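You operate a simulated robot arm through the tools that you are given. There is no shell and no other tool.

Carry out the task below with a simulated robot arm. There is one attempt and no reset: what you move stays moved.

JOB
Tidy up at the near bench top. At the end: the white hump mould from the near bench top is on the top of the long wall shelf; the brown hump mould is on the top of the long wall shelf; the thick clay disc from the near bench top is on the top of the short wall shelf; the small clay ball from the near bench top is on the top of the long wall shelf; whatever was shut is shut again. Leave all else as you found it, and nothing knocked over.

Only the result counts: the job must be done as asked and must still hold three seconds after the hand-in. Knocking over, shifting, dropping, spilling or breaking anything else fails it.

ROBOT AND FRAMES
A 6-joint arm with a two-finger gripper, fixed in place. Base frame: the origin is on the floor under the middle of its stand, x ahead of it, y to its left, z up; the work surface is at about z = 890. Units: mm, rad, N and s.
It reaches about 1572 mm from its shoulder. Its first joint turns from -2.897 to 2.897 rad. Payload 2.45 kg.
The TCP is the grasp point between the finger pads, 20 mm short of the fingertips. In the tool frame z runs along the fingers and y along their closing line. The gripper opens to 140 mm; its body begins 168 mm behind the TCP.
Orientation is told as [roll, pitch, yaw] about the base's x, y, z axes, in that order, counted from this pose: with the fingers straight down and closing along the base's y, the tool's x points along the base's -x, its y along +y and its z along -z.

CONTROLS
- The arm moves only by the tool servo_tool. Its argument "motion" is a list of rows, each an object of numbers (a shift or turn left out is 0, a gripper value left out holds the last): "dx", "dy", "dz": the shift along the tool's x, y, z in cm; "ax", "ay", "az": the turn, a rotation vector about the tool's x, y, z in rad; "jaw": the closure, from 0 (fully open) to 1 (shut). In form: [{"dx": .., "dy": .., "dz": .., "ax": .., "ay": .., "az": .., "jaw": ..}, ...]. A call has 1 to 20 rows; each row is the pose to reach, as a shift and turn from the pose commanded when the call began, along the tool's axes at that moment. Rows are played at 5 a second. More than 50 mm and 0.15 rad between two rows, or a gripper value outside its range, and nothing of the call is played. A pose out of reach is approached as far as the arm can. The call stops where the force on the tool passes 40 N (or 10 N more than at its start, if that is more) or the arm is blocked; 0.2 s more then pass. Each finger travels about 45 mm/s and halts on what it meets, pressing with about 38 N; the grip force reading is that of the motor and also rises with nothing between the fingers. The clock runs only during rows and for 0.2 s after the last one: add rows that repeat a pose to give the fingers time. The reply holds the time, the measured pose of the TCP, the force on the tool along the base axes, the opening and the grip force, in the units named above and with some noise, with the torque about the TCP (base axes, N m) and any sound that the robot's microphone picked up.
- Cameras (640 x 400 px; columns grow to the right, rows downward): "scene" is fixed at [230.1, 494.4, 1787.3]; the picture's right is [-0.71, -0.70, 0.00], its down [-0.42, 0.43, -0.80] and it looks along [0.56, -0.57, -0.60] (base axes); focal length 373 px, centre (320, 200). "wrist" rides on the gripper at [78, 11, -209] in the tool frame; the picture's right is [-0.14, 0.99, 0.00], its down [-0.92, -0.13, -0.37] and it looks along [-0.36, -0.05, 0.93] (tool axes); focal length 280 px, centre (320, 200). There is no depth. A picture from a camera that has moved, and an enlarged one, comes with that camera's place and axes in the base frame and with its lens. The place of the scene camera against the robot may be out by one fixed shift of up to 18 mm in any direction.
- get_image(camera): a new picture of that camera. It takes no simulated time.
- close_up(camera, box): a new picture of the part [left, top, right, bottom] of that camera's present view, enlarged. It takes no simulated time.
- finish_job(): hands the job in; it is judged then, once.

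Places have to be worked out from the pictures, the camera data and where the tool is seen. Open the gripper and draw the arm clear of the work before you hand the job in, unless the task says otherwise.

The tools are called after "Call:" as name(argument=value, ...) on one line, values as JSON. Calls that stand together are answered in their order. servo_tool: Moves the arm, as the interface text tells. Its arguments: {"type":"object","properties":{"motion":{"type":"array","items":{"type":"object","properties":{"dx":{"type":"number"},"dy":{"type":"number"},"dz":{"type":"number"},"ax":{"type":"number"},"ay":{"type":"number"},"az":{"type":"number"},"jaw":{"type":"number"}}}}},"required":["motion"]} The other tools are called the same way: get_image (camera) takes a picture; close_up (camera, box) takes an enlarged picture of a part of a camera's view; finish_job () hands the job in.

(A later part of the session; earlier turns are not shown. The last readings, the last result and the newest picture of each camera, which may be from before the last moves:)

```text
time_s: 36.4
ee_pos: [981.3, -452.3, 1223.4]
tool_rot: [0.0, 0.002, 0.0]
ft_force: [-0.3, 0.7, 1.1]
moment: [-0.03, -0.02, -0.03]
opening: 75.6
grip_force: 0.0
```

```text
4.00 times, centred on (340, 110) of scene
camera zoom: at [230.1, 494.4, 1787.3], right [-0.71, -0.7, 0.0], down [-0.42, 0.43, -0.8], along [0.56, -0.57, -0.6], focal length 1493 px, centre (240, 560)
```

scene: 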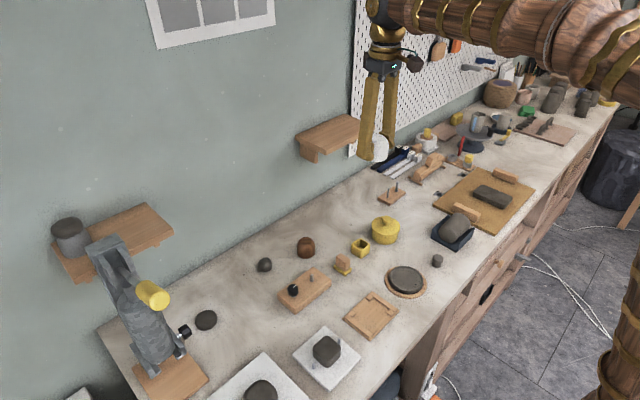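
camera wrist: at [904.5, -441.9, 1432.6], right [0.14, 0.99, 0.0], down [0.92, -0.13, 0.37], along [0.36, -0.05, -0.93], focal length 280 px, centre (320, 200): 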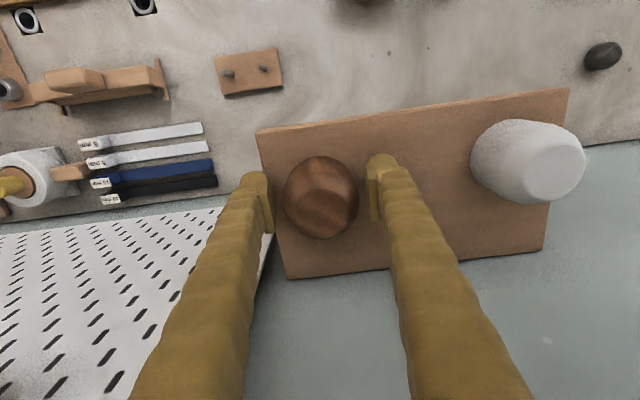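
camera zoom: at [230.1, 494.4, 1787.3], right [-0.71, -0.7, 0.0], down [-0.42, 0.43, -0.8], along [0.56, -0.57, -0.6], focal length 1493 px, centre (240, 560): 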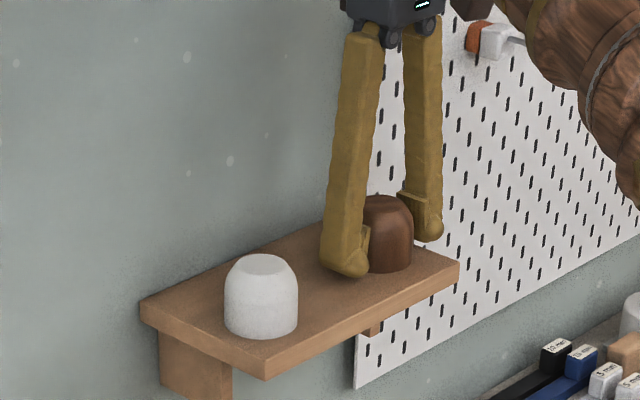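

The brown mould is released and upright. I lift off vertically, back away, and travel over toward the ball.

Call:
servo_tool(motion=[{"dz": -2}, {"dz": -5}, {"dz": -7.5}, {"dz": -8, "dx": 4}, {"dz": -9, "dx": 8}, {"dz": -10, "dx": 12}, {"dz": -10, "dx": 16}, {"dz": -10, "dx": 18, "dy": 3}, {"dz": -10, "dx": 18, "dy": 7}, {"dz": -10, "dx": 18, "dy": 11.5}, {"dz": -10, "dx": 18, "dy": 16}, {"dz": -10, "dx": 18, "dy": 20.5}, {"dz": -10, "dx": 18, "dy": 25}, {"dz": -10, "dx": 18, "dy": 29.5}, {"dz": -10, "dx": 18, "dy": 34}, {"dz": -10, "dx": 18, "dy": 38.5}, {"dz": -10, "dx": 18, "dy": 43}, {"dz": -10, "dx": 18, "dy": 47}, {"dz": -10, "dx": 18, "dy": 48.8}, {"dz": -10, "dx": 18, "dy": 48.8}])

Call:
get_image(camera="wrist")

Call:
get_image(camera="scene")

```text
time_s: 40.6
ee_pos: [803.2, 34.1, 1325.7]
tool_rot: [-0.001, 0.002, 0.001]
ft_force: [0.1, 0.7, -0.3]
moment: [-0.02, 0.02, 0.0]
opening: 75.5
grip_force: 0.1
out of reach, approached as far as the arm can: row 3
```

```text
taken
camera wrist: at [724.9, 45.2, 1536.3], right [0.14, 0.99, 0.0], down [0.92, -0.13, 0.37], along [0.36, -0.05, -0.93], focal length 280 px, centre (320, 200)
```

wrist: 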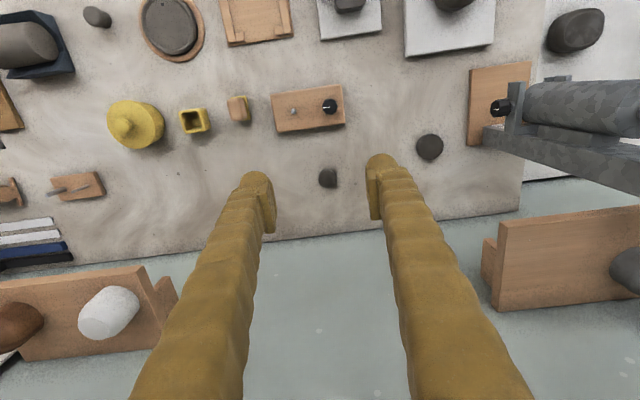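

```text
taken
```

scene: 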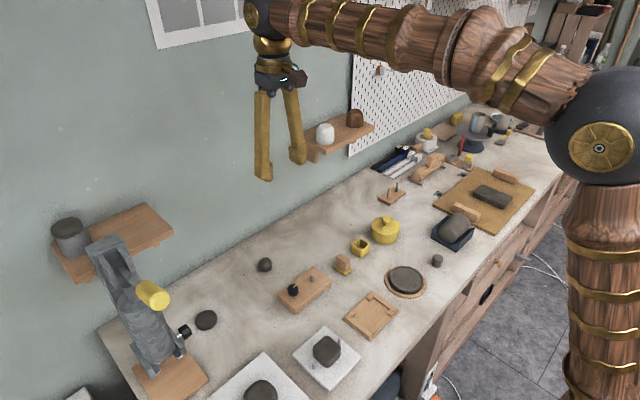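

Both moulds stand on the long shelf. The ball is at (920, 36). I move above it while turning the hand a quarter turn, so it will later fit between the two moulds.

Call:
servo_tool(motion=[{"dx": -1, "dz": 2, "az": -0.131}, {"dx": -2, "dz": 4, "az": -0.262}, {"dx": -3, "dz": 6, "az": -0.393}, {"dx": -4, "dz": 8, "az": -0.524}, {"dx": -5, "dz": 10, "az": -0.655}, {"dx": -6, "dz": 12, "az": -0.786}, {"dx": -7, "dz": 14, "az": -0.917}, {"dx": -8, "dz": 16, "az": -1.048}, {"dx": -9, "dz": 18, "az": -1.179}, {"dx": -10, "dz": 20, "az": -1.31}, {"dx": -11, "dz": 22, "az": -1.44}, {"dx": -11.7, "dy": 0.2, "dz": 24.6, "az": -1.571}, {"dx": -11.7, "dy": 0.2, "dz": 24.6, "az": -1.571}])

Call:
get_image(camera="wrist")

Call:
get_image(camera="scene")

```text
time_s: 43.4
ee_pos: [922.2, 37.2, 1077.3]
tool_rot: [0.002, 0.0, 1.571]
ft_force: [-0.6, 0.6, 0.9]
moment: [-0.01, 0.0, -0.02]
opening: 75.7
grip_force: 0.0
```

```text
taken
camera wrist: at [909.9, -40.5, 1286.6], right [-0.99, 0.14, 0.0], down [0.13, 0.92, 0.37], along [0.05, 0.36, -0.93], focal length 280 px, centre (320, 200)
```

wrist: 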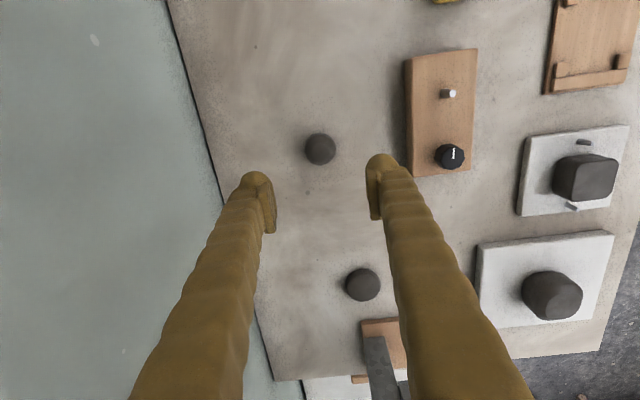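

```text
taken
```

scene: 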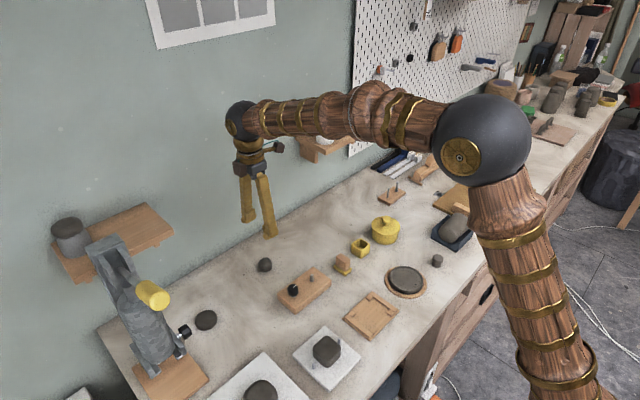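

The ball is at (920.5, 35). I trim 2 mm and go down to grasp it.

Call:
servo_tool(motion=[{"dx": 0.2, "dz": 4}, {"dx": 0.2, "dz": 8}, {"dx": 0.2, "dz": 12}, {"dx": 0.2, "dz": 14.5}, {"dx": 0.2, "dz": 16}, {"dx": 0.2, "dz": 16.3}, {"dx": 0.2, "dz": 16.3}])

Call:
get_image(camera="wrist")

Call:
close_up(camera="scene", box=[210, 200, 330, 300])

```text
time_s: 45.0
ee_pos: [921.3, 36.5, 914.3]
tool_rot: [0.002, -0.001, 1.57]
ft_force: [0.9, 0.3, 0.2]
moment: [0.0, 0.02, -0.04]
opening: 75.7
grip_force: 0.1
```

```text
taken
camera wrist: at [909.7, -42.2, 1123.0], right [-0.99, 0.14, 0.0], down [0.13, 0.92, 0.37], along [0.05, 0.36, -0.93], focal length 280 px, centre (320, 200)
```

wrist: 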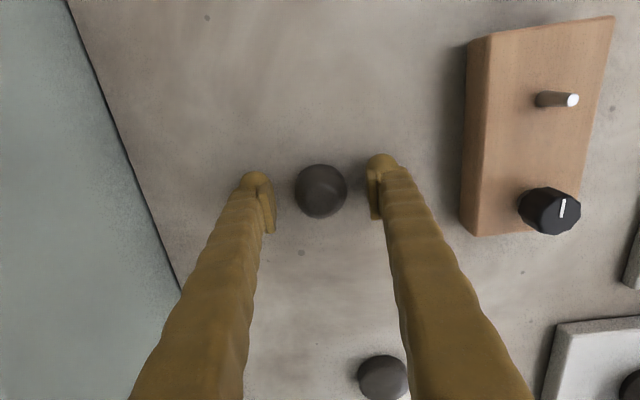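

```text
4.00 times, centred on (270, 250) of scene
camera zoom: at [230.1, 494.4, 1787.3], right [-0.71, -0.7, 0.0], down [-0.42, 0.43, -0.8], along [0.56, -0.57, -0.6], focal length 1493 px, centre (520, 0)
```

zoom: 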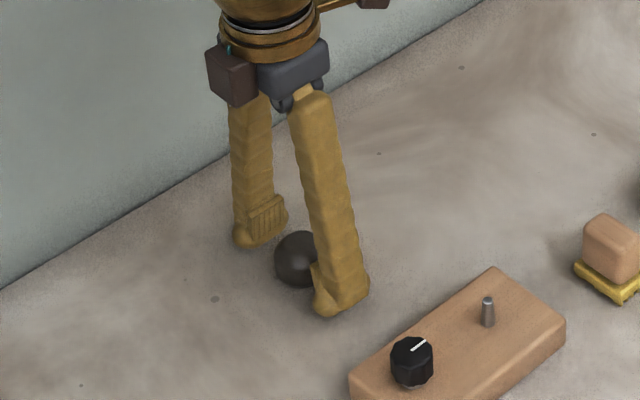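

The ball is between the pads. I close on it and lift 3 cm.

Call:
servo_tool(motion=[{"jaw": 0.6}, {"jaw": 0.7}, {"jaw": 0.8}, {"jaw": 0.88}, {"jaw": 0.88}, {"jaw": 0.88}, {"jaw": 0.88, "dz": -0.5}, {"jaw": 0.88, "dz": -2}, {"jaw": 0.88, "dz": -3}, {"jaw": 0.88, "dz": -3}])

Call:
get_image(camera="wrist")

Call:
close_up(camera="scene", box=[210, 200, 330, 300])

```text
time_s: 47.2
ee_pos: [921.5, 35.7, 943.2]
tool_rot: [0.003, -0.001, 1.571]
ft_force: [-1.0, 0.9, -0.9]
moment: [-0.04, -0.01, 0.01]
opening: 39.4
grip_force: 38.0
```

```text
taken
camera wrist: at [910.7, -42.2, 1152.7], right [-0.99, 0.14, 0.0], down [0.13, 0.92, 0.37], along [0.05, 0.36, -0.93], focal length 280 px, centre (320, 200)
```

wrist: 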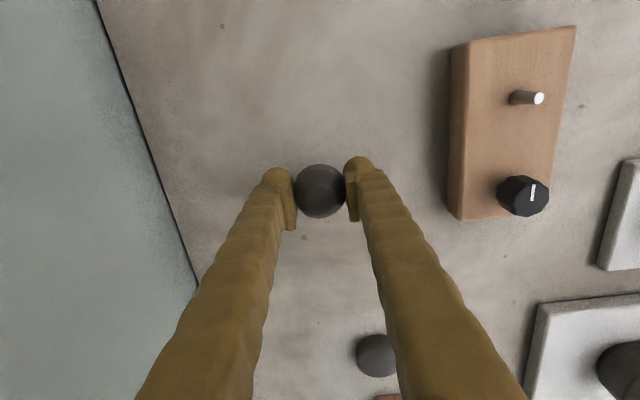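

```text
4.00 times, centred on (270, 250) of scene
camera zoom: at [230.1, 494.4, 1787.3], right [-0.71, -0.7, 0.0], down [-0.42, 0.43, -0.8], along [0.56, -0.57, -0.6], focal length 1493 px, centre (520, 0)
```

zoom: 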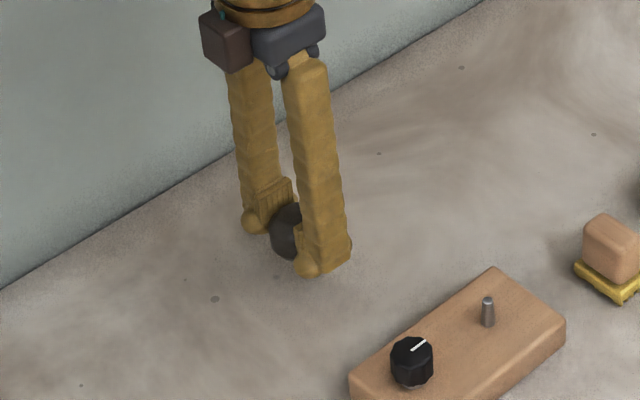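

Held at 39.4 mm. I lift, pull back and travel to in front of the gap between the moulds (tool x is now base −y, tool y is base −x).

Call:
servo_tool(motion=[{"dz": -3.9, "dy": 1.2}, {"dz": -7.8, "dy": 2.4}, {"dz": -11.7, "dy": 3.6}, {"dz": -15.6, "dy": 4.8}, {"dz": -19.5, "dy": 6}, {"dz": -23.4, "dy": 7.2}, {"dz": -27.3, "dy": 8.4}, {"dz": -31.2, "dy": 9.6}, {"dz": -35.1, "dy": 10.8}, {"dz": -38.7, "dy": 12}, {"dz": -38.7, "dy": 12, "dx": 4.5}, {"dz": -38.7, "dy": 12, "dx": 9}, {"dz": -38.7, "dy": 12, "dx": 13.5}, {"dz": -38.7, "dy": 12, "dx": 18}, {"dz": -38.7, "dy": 12, "dx": 22.5}, {"dz": -38.7, "dy": 12, "dx": 27}, {"dz": -38.7, "dy": 12, "dx": 31.5}, {"dz": -38.7, "dy": 12, "dx": 36}, {"dz": -38.7, "dy": 12, "dx": 41}, {"dz": -38.7, "dy": 12, "dx": 41}])

Call:
get_image(camera="wrist")

Call:
get_image(camera="scene")

```text
time_s: 51.4
ee_pos: [803.6, -377.6, 1331.3]
tool_rot: [0.001, 0.0, 1.57]
ft_force: [0.4, -0.2, -0.9]
moment: [-0.02, 0.0, 0.02]
opening: 39.2
grip_force: 37.7
```

```text
taken
camera wrist: at [793.3, -455.8, 1540.8], right [-0.99, 0.14, 0.0], down [0.13, 0.92, 0.37], along [0.05, 0.36, -0.93], focal length 280 px, centre (320, 200)
```

wrist: 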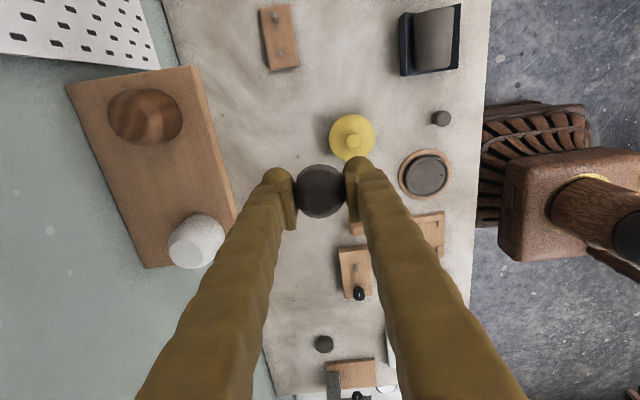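

```text
taken
```

scene: 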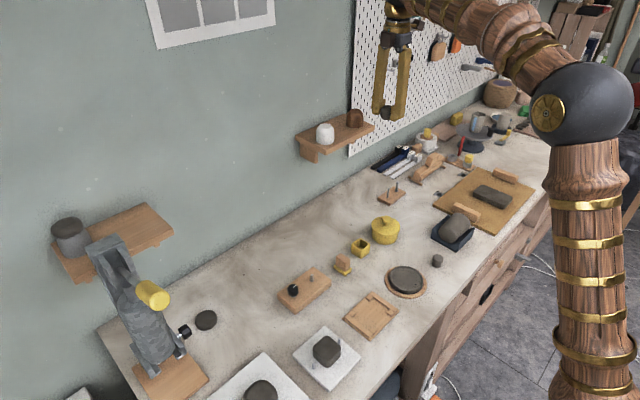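

The ball is held. I lower to z≈1290, trim y to −374, move forward between the moulds and come down to z≈1240.

Call:
servo_tool(motion=[{"dx": -0.2, "dz": 2}, {"dx": -0.4, "dz": 4}, {"dx": -0.4, "dz": 4, "dy": -4}, {"dx": -0.4, "dz": 4, "dy": -8}, {"dx": -0.4, "dz": 4, "dy": -12}, {"dx": -0.4, "dz": 4, "dy": -15}, {"dx": -0.4, "dz": 4, "dy": -18}, {"dx": -0.4, "dz": 4, "dy": -18}])

Call:
get_image(camera="wrist")

Call:
close_up(camera="scene", box=[290, 60, 390, 160])

```text
time_s: 53.2
ee_pos: [978.5, -371.9, 1291.3]
tool_rot: [0.001, 0.001, 1.571]
ft_force: [-0.5, -0.1, -0.8]
moment: [0.0, 0.06, 0.01]
opening: 39.4
grip_force: 37.5
```

```text
taken
camera wrist: at [968.1, -450.5, 1500.8], right [-0.99, 0.14, 0.0], down [0.13, 0.92, 0.37], along [0.05, 0.36, -0.93], focal length 280 px, centre (320, 200)
```

wrist: 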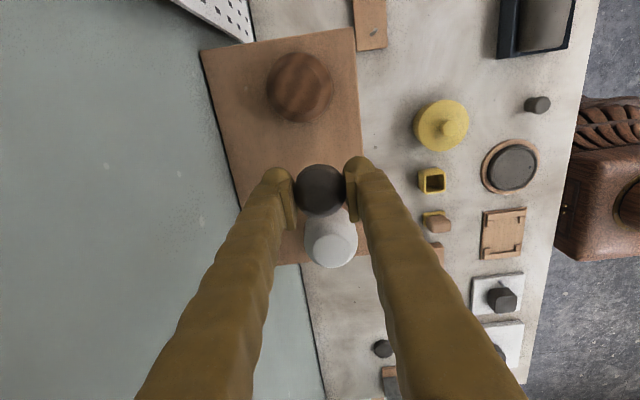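

```text
4.00 times, centred on (340, 110) of scene
camera zoom: at [230.1, 494.4, 1787.3], right [-0.71, -0.7, 0.0], down [-0.42, 0.43, -0.8], along [0.56, -0.57, -0.6], focal length 1493 px, centre (240, 560)
```

zoom: 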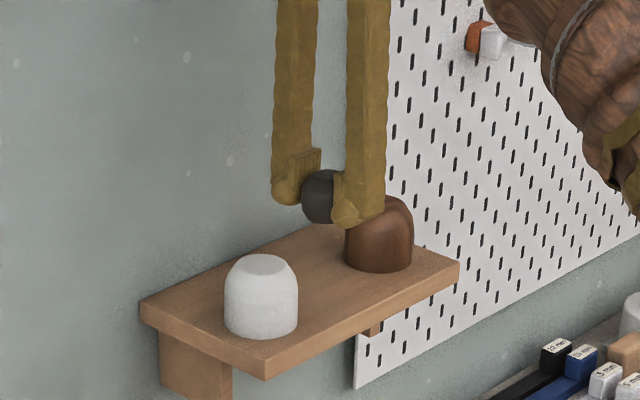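

Aligned in the gap: the ball at y −372 with the moulds at −294 and −454. I go down toward the shelf.

Call:
servo_tool(motion=[{"dy": -0.4, "dz": 2}, {"dy": -0.8, "dz": 4}, {"dy": -0.8, "dz": 5.5}, {"dy": -0.8, "dz": 6.2}, {"dy": -0.8, "dz": 6.2}])

Call:
close_up(camera="scene", box=[290, 60, 390, 160])

Call:
get_image(camera="wrist")

```text
time_s: 54.4
ee_pos: [987.4, -372.4, 1229.4]
tool_rot: [0.001, 0.001, 1.57]
ft_force: [-0.6, 0.3, -1.0]
moment: [0.0, 0.03, 0.03]
opening: 39.4
grip_force: 38.5
```

```text
4.00 times, centred on (340, 110) of scene
camera zoom: at [230.1, 494.4, 1787.3], right [-0.71, -0.7, 0.0], down [-0.42, 0.43, -0.8], along [0.56, -0.57, -0.6], focal length 1493 px, centre (240, 560)
```

zoom: 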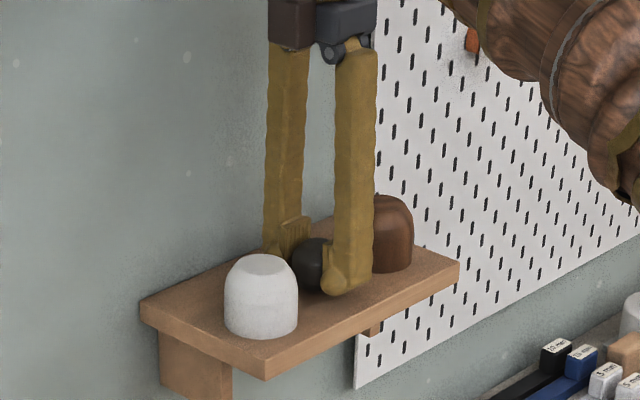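

```text
taken
camera wrist: at [976.6, -450.0, 1438.4], right [-0.99, 0.14, 0.0], down [0.13, 0.92, 0.37], along [0.05, 0.36, -0.93], focal length 280 px, centre (320, 200)
```

wrist: 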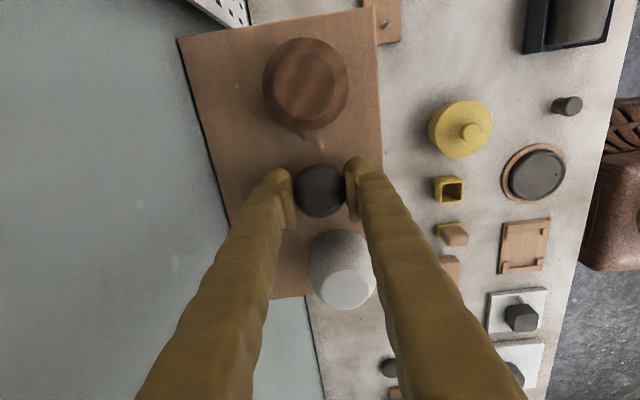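

Clear on both sides. I lower in small steps until contact.

Call:
servo_tool(motion=[{"dz": 0.2}, {"dz": 0.4}, {"dz": 0.5}])

```text
time_s: 55.2
ee_pos: [989.1, -370.9, 1224.2]
tool_rot: [0.002, 0.0, 1.571]
ft_force: [-0.6, -0.5, -1.2]
moment: [-0.06, 0.02, 0.01]
opening: 39.2
grip_force: 38.0
```

No contact yet at z 1224. I continue in 1 mm steps.

Call:
servo_tool(motion=[{"dz": 0.1}, {"dz": 0.2}])

```text
time_s: 55.8
ee_pos: [989.6, -371.8, 1223.8]
tool_rot: [0.0, -0.001, 1.571]
ft_force: [1.1, 2.3, 13.9]
moment: [0.05, -0.01, -0.03]
opening: 39.2
grip_force: 37.8
```

Contact at 14 N. I open slowly to release the ball without rolling it.

Call:
servo_tool(motion=[{"jaw": 0.74}, {"jaw": 0.71}, {"jaw": 0.69}, {"jaw": 0.67}, {"jaw": 0.64}, {"jaw": 0.6}, {"jaw": 0.58}, {"jaw": 0.58}, {"jaw": 0.58}])

Call:
close_up(camera="scene", box=[290, 60, 390, 160])

Call:
get_image(camera="wrist")

```text
time_s: 57.8
ee_pos: [989.1, -371.4, 1223.4]
tool_rot: [0.0, 0.0, 1.571]
ft_force: [0.1, 0.5, -0.8]
moment: [0.01, 0.01, 0.01]
opening: 58.7
grip_force: 0.1
```

```text
4.00 times, centred on (340, 110) of scene
camera zoom: at [230.1, 494.4, 1787.3], right [-0.71, -0.7, 0.0], down [-0.42, 0.43, -0.8], along [0.56, -0.57, -0.6], focal length 1493 px, centre (240, 560)
```

zoom: 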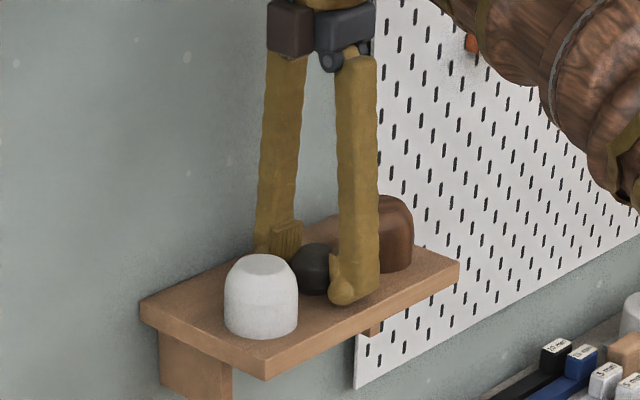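

```text
taken
camera wrist: at [977.5, -449.7, 1432.0], right [-0.99, 0.14, 0.0], down [0.13, 0.92, 0.37], along [0.05, 0.37, -0.93], focal length 280 px, centre (320, 200)
```

wrist: 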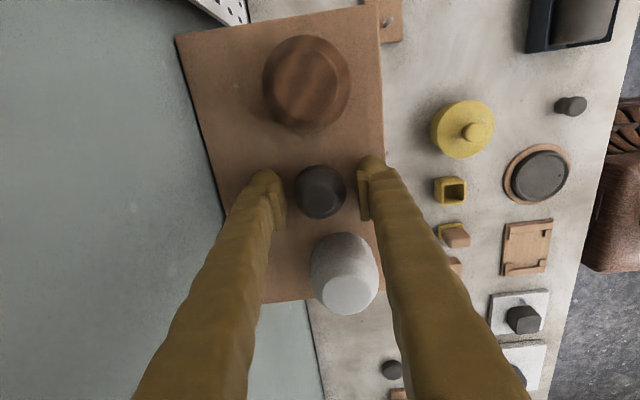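

The ball rests in place. I lift straight up, then check it stays put.

Call:
servo_tool(motion=[{"dz": -2}, {"dz": -4.5}, {"dz": -7}, {"dz": -7.5, "dy": 4}, {"dz": -8, "dy": 8}, {"dz": -9, "dy": 12}, {"dz": -10, "dy": 16}, {"dz": -10, "dy": 20}, {"dz": -10, "dy": 20}])

Call:
get_image(camera="scene")

Call:
close_up(camera="scene", box=[290, 60, 390, 160])

```text
time_s: 59.8
ee_pos: [790.0, -372.5, 1325.1]
tool_rot: [0.003, 0.001, 1.571]
ft_force: [0.3, -0.2, -0.4]
moment: [0.0, 0.01, -0.01]
opening: 58.8
grip_force: 0.1
```

```text
taken
```

scene: 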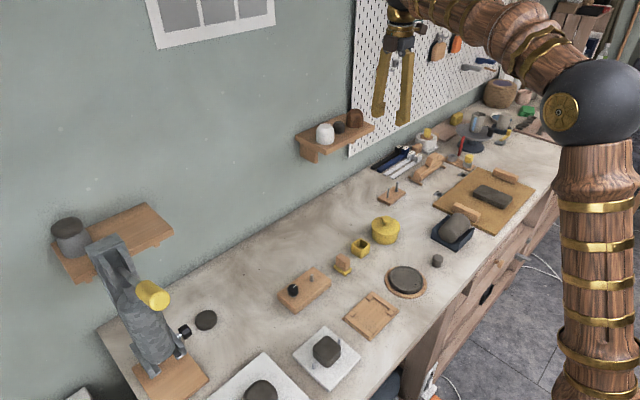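

```text
4.00 times, centred on (340, 110) of scene
camera zoom: at [230.1, 494.4, 1787.3], right [-0.71, -0.7, 0.0], down [-0.42, 0.43, -0.8], along [0.56, -0.57, -0.6], focal length 1493 px, centre (240, 560)
```

zoom: 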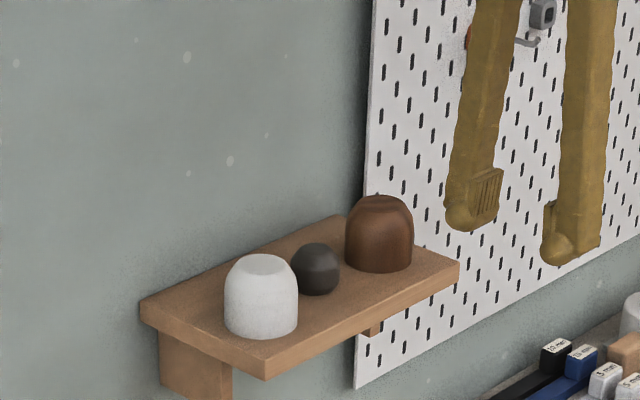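

All three items stand on the long shelf. Next is the disc at about (880, 272), near the extruder knob and below the short shelf's front. I keep the hand turned and lean it 0.3 rad toward −y for clearance, moving to a pre-view point near (880, 190, 1200) with the jaws at about 85 mm.

Call:
servo_tool(motion=[{"dx": -4.1, "dy": -0.3, "jaw": 0.39}, {"dx": -8.2, "dy": -0.6, "ay": -0.02}, {"dx": -12.3, "dy": -0.9, "dz": 0.5, "ay": -0.04}, {"dx": -16.4, "dy": -1.2, "dz": 1, "ay": -0.06}, {"dx": -20.5, "dy": -1.8, "dz": 2, "ay": -0.08}, {"dx": -24.6, "dy": -2.4, "dz": 3, "ay": -0.1}, {"dx": -28.7, "dy": -3.0, "dz": 4, "ay": -0.12}, {"dx": -32.8, "dy": -4, "dz": 5, "ay": -0.14}, {"dx": -36.9, "dy": -5, "dz": 6, "ay": -0.16}, {"dx": -41, "dy": -6, "dz": 7.5, "ay": -0.19}, {"dx": -45.1, "dy": -7, "dz": 9, "ay": -0.22}, {"dx": -49.2, "dy": -8, "dz": 10.5, "ay": -0.25}, {"dx": -53, "dy": -9, "dz": 12, "ay": -0.28}, {"dx": -56.2, "dy": -9, "dz": 12.5, "ay": -0.3}, {"dx": -56.2, "dy": -9, "dz": 12.5, "ay": -0.3}])

Call:
get_image(camera="wrist")

Call:
get_image(camera="scene")

```text
time_s: 63.0
ee_pos: [878.0, 194.8, 1196.0]
tool_rot: [0.0, -0.299, 1.568]
ft_force: [0.0, -0.4, 0.4]
moment: [0.0, -0.01, 0.04]
opening: 85.4
grip_force: 0.1
```

```text
taken
camera wrist: at [867.0, 58.2, 1372.1], right [-0.99, 0.13, 0.04], down [0.13, 0.77, 0.62], along [0.05, 0.62, -0.78], focal length 280 px, centre (320, 200)
```

wrist: 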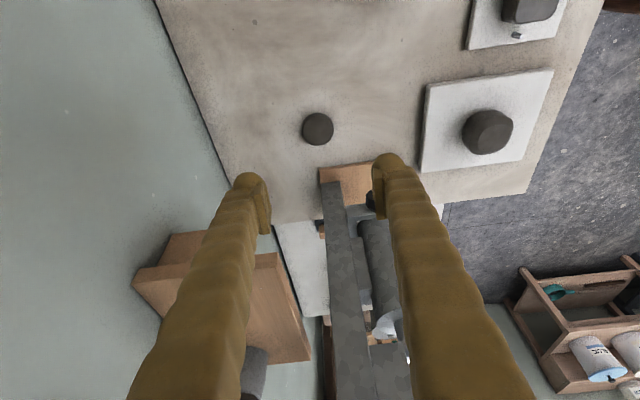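

```text
taken
```

scene: 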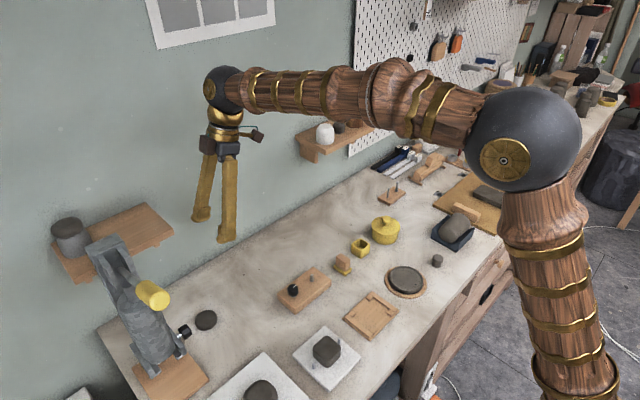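

The disc shows clearly. I zoom in to fix its centre and thickness.

Call:
close_up(camera="wrist", box=[260, 80, 400, 200])

Call:
close_up(camera="scene", box=[130, 260, 270, 380])

Call:
close_up(camera="wrist", box=[120, 180, 420, 400])

```text
3.33 times, centred on (330, 140) of wrist
camera zoom: at [867.0, 58.2, 1372.1], right [-0.99, 0.13, 0.04], down [0.13, 0.77, 0.62], along [0.05, 0.62, -0.78], focal length 935 px, centre (287, 400)
```

zoom: 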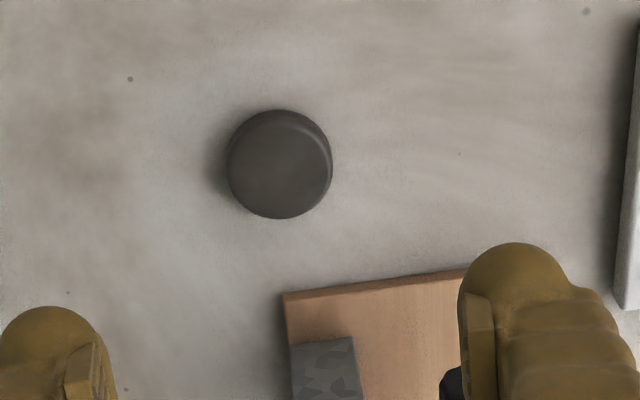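

```text
3.33 times, centred on (200, 320) of scene
camera zoom: at [230.1, 494.4, 1787.3], right [-0.71, -0.7, 0.0], down [-0.42, 0.43, -0.8], along [0.56, -0.57, -0.6], focal length 1244 px, centre (720, -200)
```

zoom: 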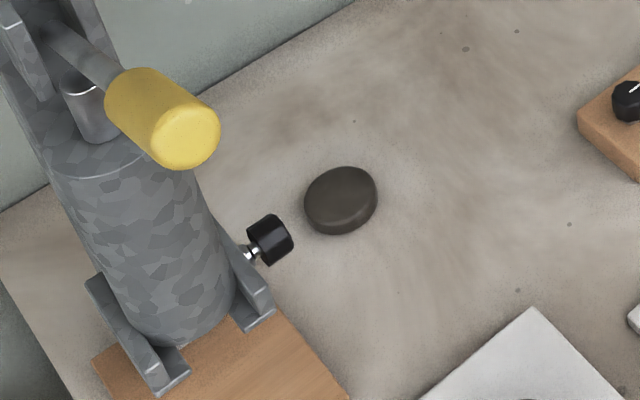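

```text
1.82 times, centred on (270, 290) of wrist
camera zoom: at [867.0, 58.2, 1372.1], right [-0.99, 0.13, 0.04], down [0.13, 0.77, 0.62], along [0.05, 0.62, -0.78], focal length 510 px, centre (411, 36)
```

zoom: 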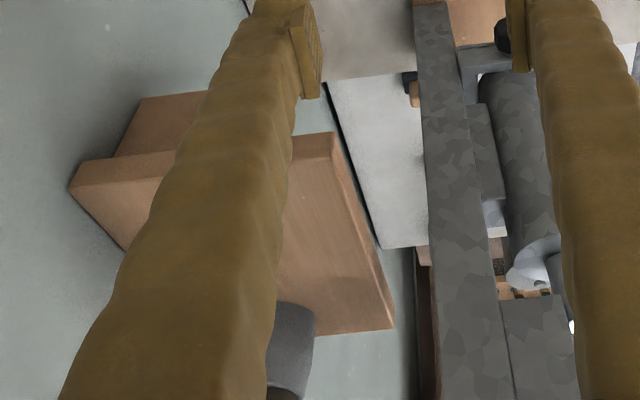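

The disc centre is at (880.4, 273), about 57 mm across and roughly 21 mm thick. I approach along the tilted tool axis, stopping about 6 cm short to check.

Call:
servo_tool(motion=[{"dx": 0.5, "dy": -0.1, "dz": 3}, {"dx": 1.07, "dy": -0.24, "dz": 7}, {"dx": 1.07, "dy": -0.24, "dz": 11}, {"dx": 1.07, "dy": -0.24, "dz": 15}, {"dx": 1.07, "dy": -0.24, "dz": 19}, {"dx": 1.07, "dy": -0.24, "dz": 23}, {"dx": 1.07, "dy": -0.24, "dz": 23}])

Call:
get_image(camera="wrist")

Call:
get_image(camera="scene")

```text
time_s: 64.6
ee_pos: [881.6, 246.8, 970.3]
tool_rot: [0.001, -0.299, 1.569]
ft_force: [-0.2, -0.3, 0.2]
moment: [-0.01, -0.02, -0.02]
opening: 85.2
grip_force: 0.0
```

```text
taken
camera wrist: at [868.9, 110.7, 1147.4], right [-0.99, 0.13, 0.04], down [0.13, 0.77, 0.62], along [0.05, 0.62, -0.78], focal length 280 px, centre (320, 200)
```

wrist: 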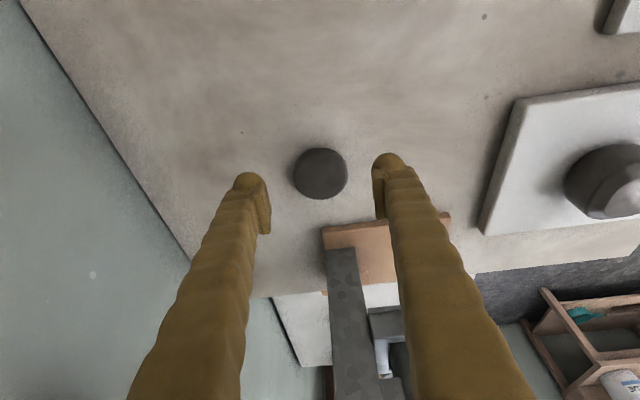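

```text
taken
```

scene: 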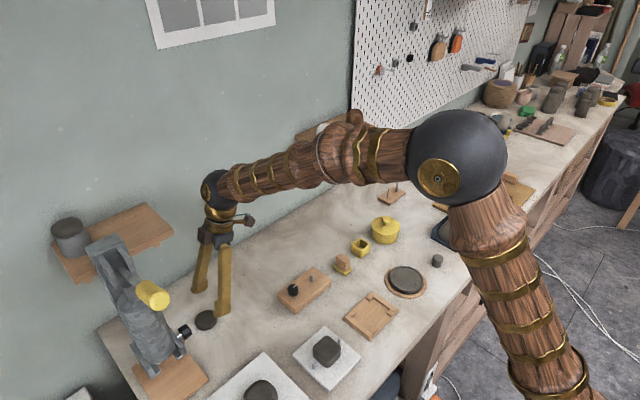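

On line; the TCP is about 5 mm short in y, so I correct for that and complete the descent to z≈917.

Call:
servo_tool(motion=[{"dx": -0.3, "dz": 1.5}, {"dx": -0.54, "dz": 3}, {"dx": -0.54, "dz": 4.5}, {"dx": -0.54, "dz": 5.3}, {"dx": -0.54, "dz": 5.7}, {"dx": -0.54, "dz": 5.7}])

Call:
get_image(camera="wrist")

Call:
close_up(camera="scene", box=[150, 240, 270, 360])

```text
time_s: 66.0
ee_pos: [881.3, 268.6, 919.8]
tool_rot: [0.001, -0.3, 1.568]
ft_force: [-0.3, -0.3, -0.7]
moment: [-0.02, -0.02, -0.02]
opening: 85.2
grip_force: 0.1
```

```text
taken
camera wrist: at [870.0, 133.3, 1096.6], right [-0.99, 0.13, 0.04], down [0.13, 0.77, 0.62], along [0.05, 0.62, -0.78], focal length 280 px, centre (320, 200)
```

wrist: 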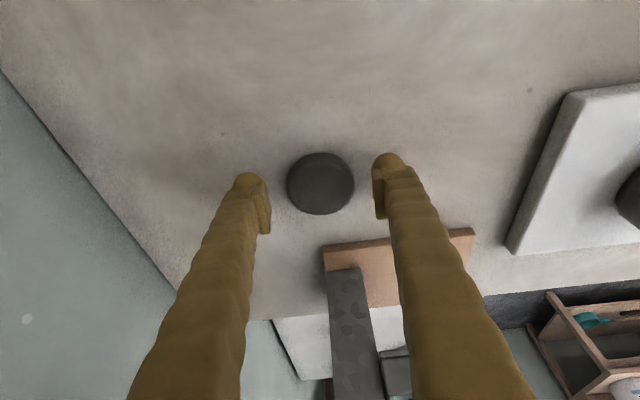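

```text
3.33 times, centred on (210, 300) of scene
camera zoom: at [230.1, 494.4, 1787.3], right [-0.71, -0.7, 0.0], down [-0.42, 0.43, -0.8], along [0.56, -0.57, -0.6], focal length 1244 px, centre (687, -133)
```

zoom: 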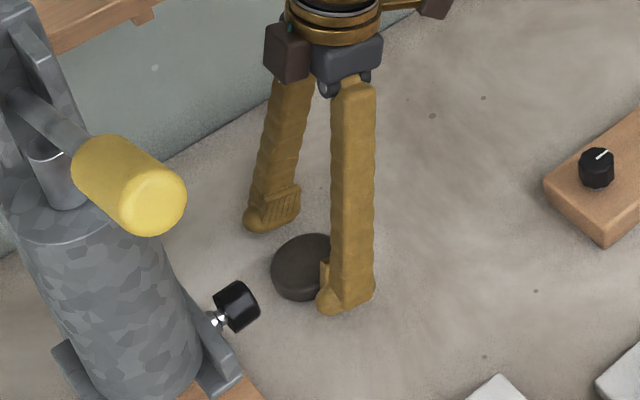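

The pads straddle the disc with its centre at (880.5, 272). I lower 3 mm more and close.

Call:
servo_tool(motion=[{"dx": 0.09, "dz": 0.15}, {"dx": 0.09, "dz": 0.32}, {"dx": 0.09, "dz": 0.32, "jaw": 0.5}, {"dx": 0.09, "dz": 0.32, "jaw": 0.6}, {"dx": 0.09, "dz": 0.32, "jaw": 0.7}, {"dx": 0.09, "dz": 0.32, "jaw": 0.75}, {"dx": 0.09, "dz": 0.32, "jaw": 0.75}, {"dx": 0.09, "dz": 0.32, "jaw": 0.75}])

Call:
get_image(camera="wrist")

Call:
close_up(camera="scene", box=[150, 240, 270, 360])

```text
time_s: 67.8
ee_pos: [880.2, 269.7, 917.2]
tool_rot: [0.0, -0.299, 1.568]
ft_force: [0.7, 0.0, 0.0]
moment: [0.0, 0.0, -0.01]
opening: 53.1
grip_force: 38.2
```

```text
taken
camera wrist: at [869.5, 134.4, 1094.3], right [-0.99, 0.13, 0.04], down [0.13, 0.77, 0.62], along [0.05, 0.62, -0.78], focal length 280 px, centre (320, 200)
```

wrist: 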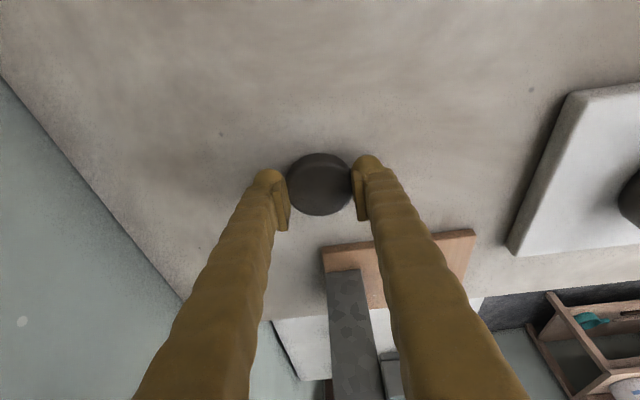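

```text
3.33 times, centred on (210, 300) of scene
camera zoom: at [230.1, 494.4, 1787.3], right [-0.71, -0.7, 0.0], down [-0.42, 0.43, -0.8], along [0.56, -0.57, -0.6], focal length 1244 px, centre (687, -133)
```

zoom: 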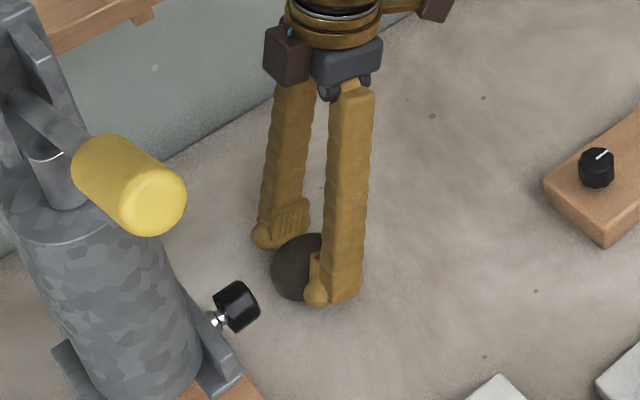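

Gripped at 53 mm. Before lifting I zoom in to see whether the pads sit across the disc's middle.

Call:
close_up(camera="wrist", box=[250, 130, 390, 250])

Call:
close_up(camera="scene", box=[190, 290, 240, 340])

```text
3.33 times, centred on (320, 190) of wrist
camera zoom: at [869.5, 134.4, 1094.3], right [-0.99, 0.13, 0.04], down [0.13, 0.77, 0.62], along [0.05, 0.62, -0.78], focal length 935 px, centre (320, 233)
```

zoom: 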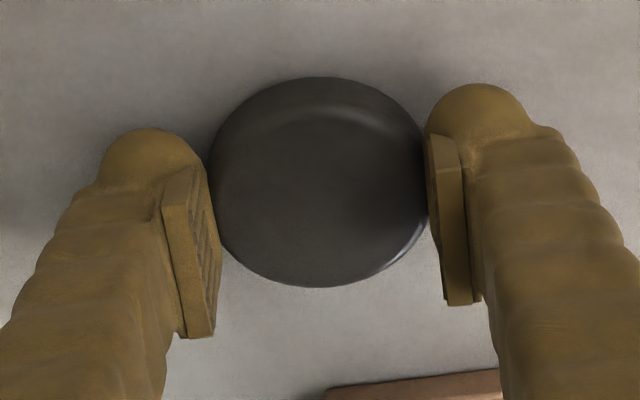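

```text
8.00 times, centred on (215, 315) of scene
camera zoom: at [230.1, 494.4, 1787.3], right [-0.71, -0.7, 0.0], down [-0.42, 0.43, -0.8], along [0.56, -0.57, -0.6], focal length 2986 px, centre (1160, -720)
```

zoom: 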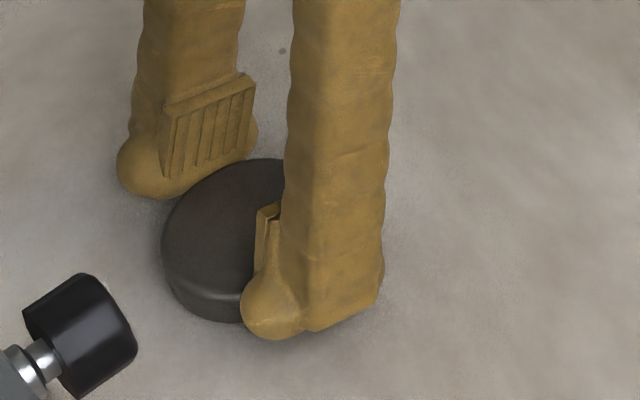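

The pads meet the disc across its widest part. I lift gently 3 cm and check the hold.

Call:
servo_tool(motion=[{"dx": -0.09, "dz": -0.29}, {"dx": -0.3, "dz": -0.95}, {"dx": -0.6, "dz": -1.9}, {"dx": -0.89, "dz": -2.87}, {"dx": -0.89, "dz": -2.87}])

Call:
close_up(camera="wrist", box=[250, 130, 390, 250])

Call:
close_up(camera="scene", box=[150, 240, 270, 360])

```text
time_s: 69.0
ee_pos: [880.9, 271.0, 948.8]
tool_rot: [0.001, -0.302, 1.568]
ft_force: [-0.2, -0.1, -0.8]
moment: [-0.01, -0.02, 0.02]
opening: 52.7
grip_force: 37.6
```

```text
3.33 times, centred on (320, 190) of wrist
camera zoom: at [869.4, 134.9, 1125.5], right [-0.99, 0.13, 0.04], down [0.13, 0.77, 0.62], along [0.05, 0.62, -0.78], focal length 935 px, centre (320, 233)
```

zoom: 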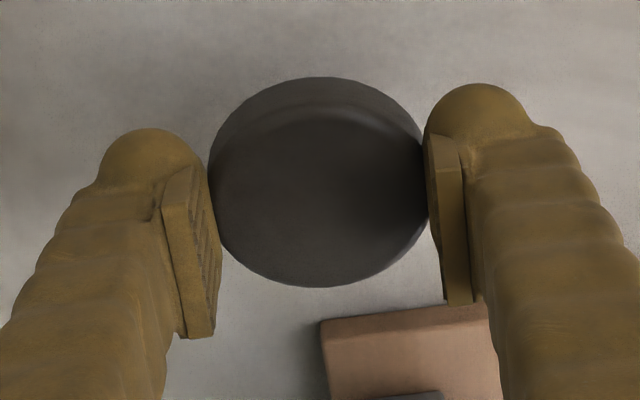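

```text
3.33 times, centred on (210, 300) of scene
camera zoom: at [230.1, 494.4, 1787.3], right [-0.71, -0.7, 0.0], down [-0.42, 0.43, -0.8], along [0.56, -0.57, -0.6], focal length 1244 px, centre (687, -133)
```

zoom: 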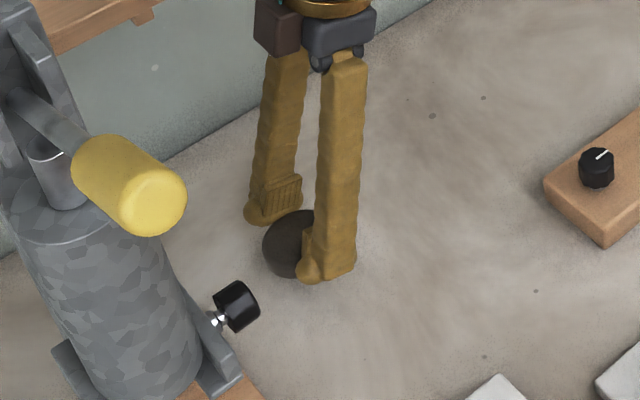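

The disc is held firmly. I withdraw toward −y away from the shelf and extruder, then rise to about z 1320.

Call:
servo_tool(motion=[{"dx": 3.23, "dy": 0.5, "dz": -2.33}, {"dx": 6.46, "dy": 1, "dz": -4.67}, {"dx": 9.68, "dy": 1.5, "dz": -7.0}, {"dx": 12.91, "dy": 2, "dz": -9.33}, {"dx": 11.73, "dy": 2, "dz": -13.15}, {"dx": 10.55, "dy": 2, "dz": -16.97}, {"dx": 9.37, "dy": 2, "dz": -20.79}, {"dx": 8.19, "dy": 2, "dz": -24.61}, {"dx": 7.0, "dy": 2, "dz": -28.43}, {"dx": 5.82, "dy": 2, "dz": -32.25}, {"dx": 4.64, "dy": 2, "dz": -36.07}, {"dx": 3.46, "dy": 2, "dz": -39.89}, {"dx": 3.46, "dy": 2, "dz": -39.89}])

Call:
get_image(camera="wrist")

Call:
get_image(camera="scene")

```text
time_s: 71.8
ee_pos: [860.2, 121.0, 1320.5]
tool_rot: [0.001, -0.301, 1.57]
ft_force: [0.5, -0.2, -0.8]
moment: [-0.01, -0.01, 0.02]
opening: 52.9
grip_force: 38.0
```

```text
taken
camera wrist: at [849.3, -14.8, 1497.0], right [-0.99, 0.13, 0.04], down [0.13, 0.77, 0.62], along [0.05, 0.62, -0.78], focal length 280 px, centre (320, 200)
```

wrist: 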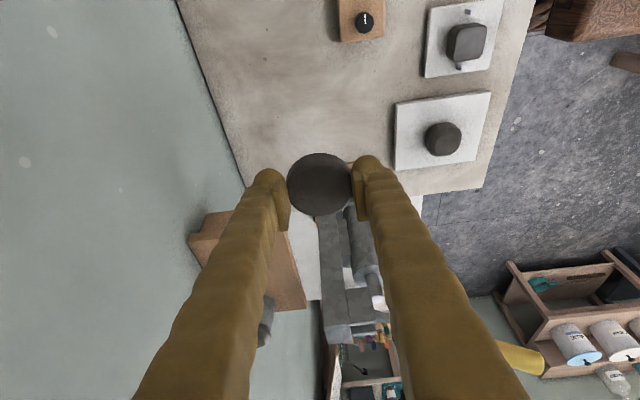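

```text
taken
```

scene: 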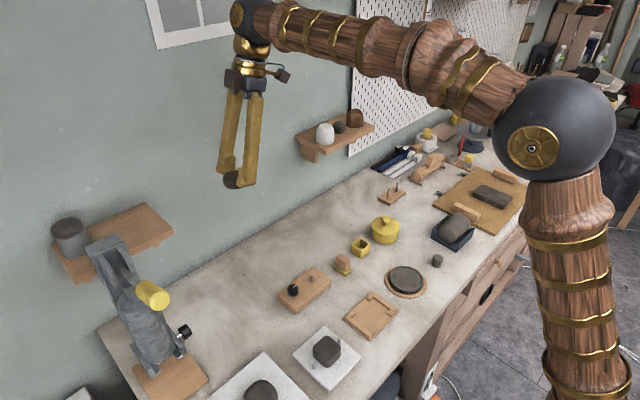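

Now over to above the short shelf's free end; I stop first at (990, 200, 1310) to look.

Call:
servo_tool(motion=[{"dx": -1.81, "dy": -3.25, "dz": 0.82}, {"dx": -3.63, "dy": -6.5, "dz": 1.65}, {"dx": -5.44, "dy": -9.75, "dz": 2.47}, {"dx": -7.25, "dy": -13, "dz": 3.29}, {"dx": -7.25, "dy": -13, "dz": 3.29}])

Call:
get_image(camera="wrist")

Call:
close_up(camera="scene", box=[40, 140, 240, 300])

```text
time_s: 73.0
ee_pos: [989.7, 200.3, 1309.4]
tool_rot: [0.001, -0.301, 1.568]
ft_force: [-0.7, 0.5, -1.4]
moment: [0.02, -0.04, 0.02]
opening: 52.7
grip_force: 37.9
```

```text
taken
camera wrist: at [979.3, 64.7, 1486.6], right [-0.99, 0.13, 0.04], down [0.13, 0.77, 0.62], along [0.05, 0.62, -0.78], focal length 280 px, centre (320, 200)
```

wrist: 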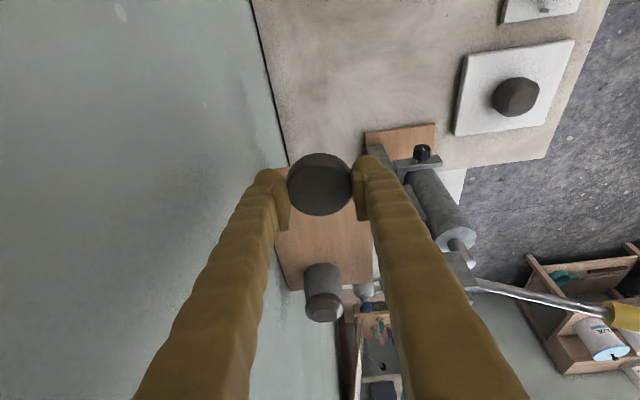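

```text
2.50 times, centred on (140, 220) of scene
camera zoom: at [230.1, 494.4, 1787.3], right [-0.71, -0.7, 0.0], down [-0.42, 0.43, -0.8], along [0.56, -0.57, -0.6], focal length 933 px, centre (770, 150)
```

zoom: 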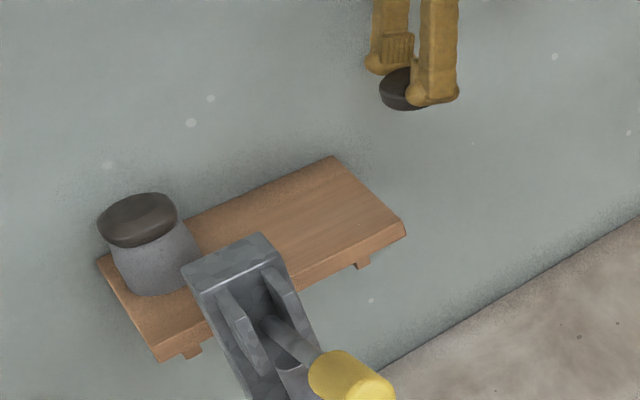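

The shelf's free end lies ahead with the jar at its far end. I move on to (990, 322, 1290).

Call:
servo_tool(motion=[{"dx": -2.78, "dz": 1.38}, {"dx": -5.55, "dz": 2.76}, {"dx": -8.33, "dz": 4.15}, {"dx": -11.1, "dz": 5.53}, {"dx": -11.1, "dz": 5.53}])

Call:
get_image(camera="wrist")

Call:
close_up(camera="scene", box=[40, 140, 240, 300])

```text
time_s: 74.2
ee_pos: [989.8, 323.7, 1286.7]
tool_rot: [0.001, -0.303, 1.569]
ft_force: [-0.2, 0.7, -0.2]
moment: [0.02, -0.02, 0.0]
opening: 52.8
grip_force: 37.9
```

```text
taken
camera wrist: at [978.4, 187.8, 1463.7], right [-0.99, 0.13, 0.04], down [0.13, 0.77, 0.62], along [0.05, 0.62, -0.78], focal length 280 px, centre (320, 200)
```

wrist: 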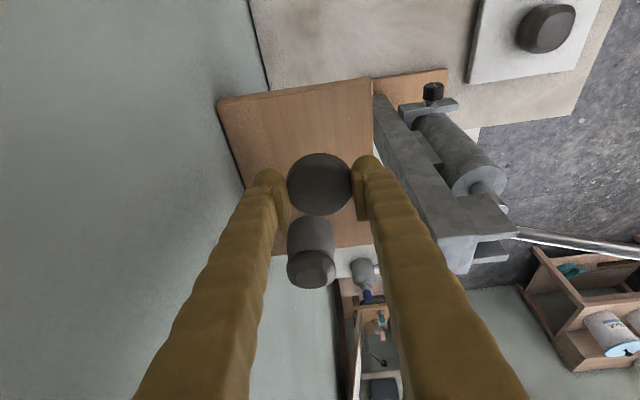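

```text
2.50 times, centred on (140, 220) of scene
camera zoom: at [230.1, 494.4, 1787.3], right [-0.71, -0.7, 0.0], down [-0.42, 0.43, -0.8], along [0.56, -0.57, -0.6], focal length 933 px, centre (770, 150)
```

zoom: 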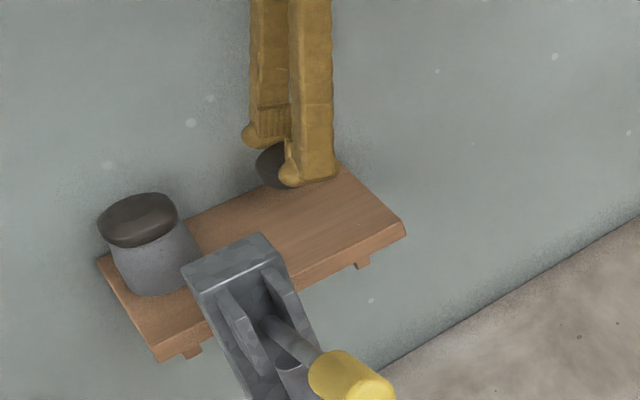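

The shelf end is at y 267 and the front at x 931, so the disc lands well inside. I descend vertically to about 10 mm above the surface.

Call:
servo_tool(motion=[{"dx": 0.6, "dz": 1.91}, {"dx": 1.18, "dz": 3.82}, {"dx": 1.48, "dz": 4.78}, {"dx": 1.48, "dz": 4.78}])

Call:
get_image(camera="wrist")

Call:
close_up(camera="scene", box=[60, 160, 200, 280])

```text
time_s: 75.2
ee_pos: [989.1, 323.2, 1238.0]
tool_rot: [0.001, -0.301, 1.569]
ft_force: [0.4, 0.3, -1.9]
moment: [-0.02, -0.03, 0.0]
opening: 52.7
grip_force: 37.4
```

```text
taken
camera wrist: at [978.3, 186.0, 1415.1], right [-0.99, 0.13, 0.04], down [0.13, 0.77, 0.62], along [0.05, 0.62, -0.78], focal length 280 px, centre (320, 200)
```

wrist: 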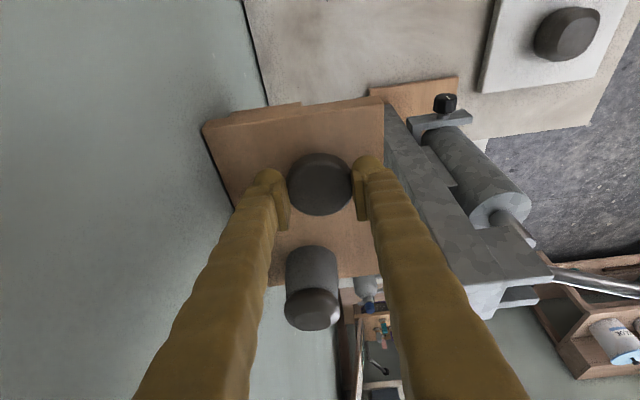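

```text
3.33 times, centred on (130, 220) of scene
camera zoom: at [230.1, 494.4, 1787.3], right [-0.71, -0.7, 0.0], down [-0.42, 0.43, -0.8], along [0.56, -0.57, -0.6], focal length 1244 px, centre (953, 133)
```

zoom: 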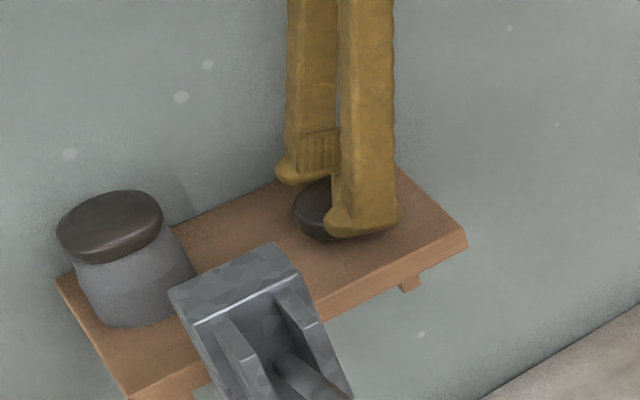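

Good clearance to the jar and extruder. I lower in small steps.

Call:
servo_tool(motion=[{"dx": 0.118, "dz": 0.382}, {"dx": 0.207, "dz": 0.669}, {"dx": 0.266, "dz": 0.86}])

```text
time_s: 76.0
ee_pos: [990.7, 321.2, 1229.7]
tool_rot: [0.001, -0.3, 1.567]
ft_force: [0.1, 0.8, -1.5]
moment: [-0.03, 0.02, -0.02]
opening: 52.5
grip_force: 38.7
```

No contact yet at z≈1229. I continue in 1–1.5 mm steps.

Call:
servo_tool(motion=[{"dx": 0.03, "dz": 0.096}, {"dx": 0.059, "dz": 0.19}])

```text
time_s: 76.6
ee_pos: [989.7, 320.8, 1227.7]
tool_rot: [0.002, -0.3, 1.568]
ft_force: [-0.7, -2.3, 6.5]
moment: [-0.1, -0.16, -0.03]
opening: 53.0
grip_force: 37.9
```

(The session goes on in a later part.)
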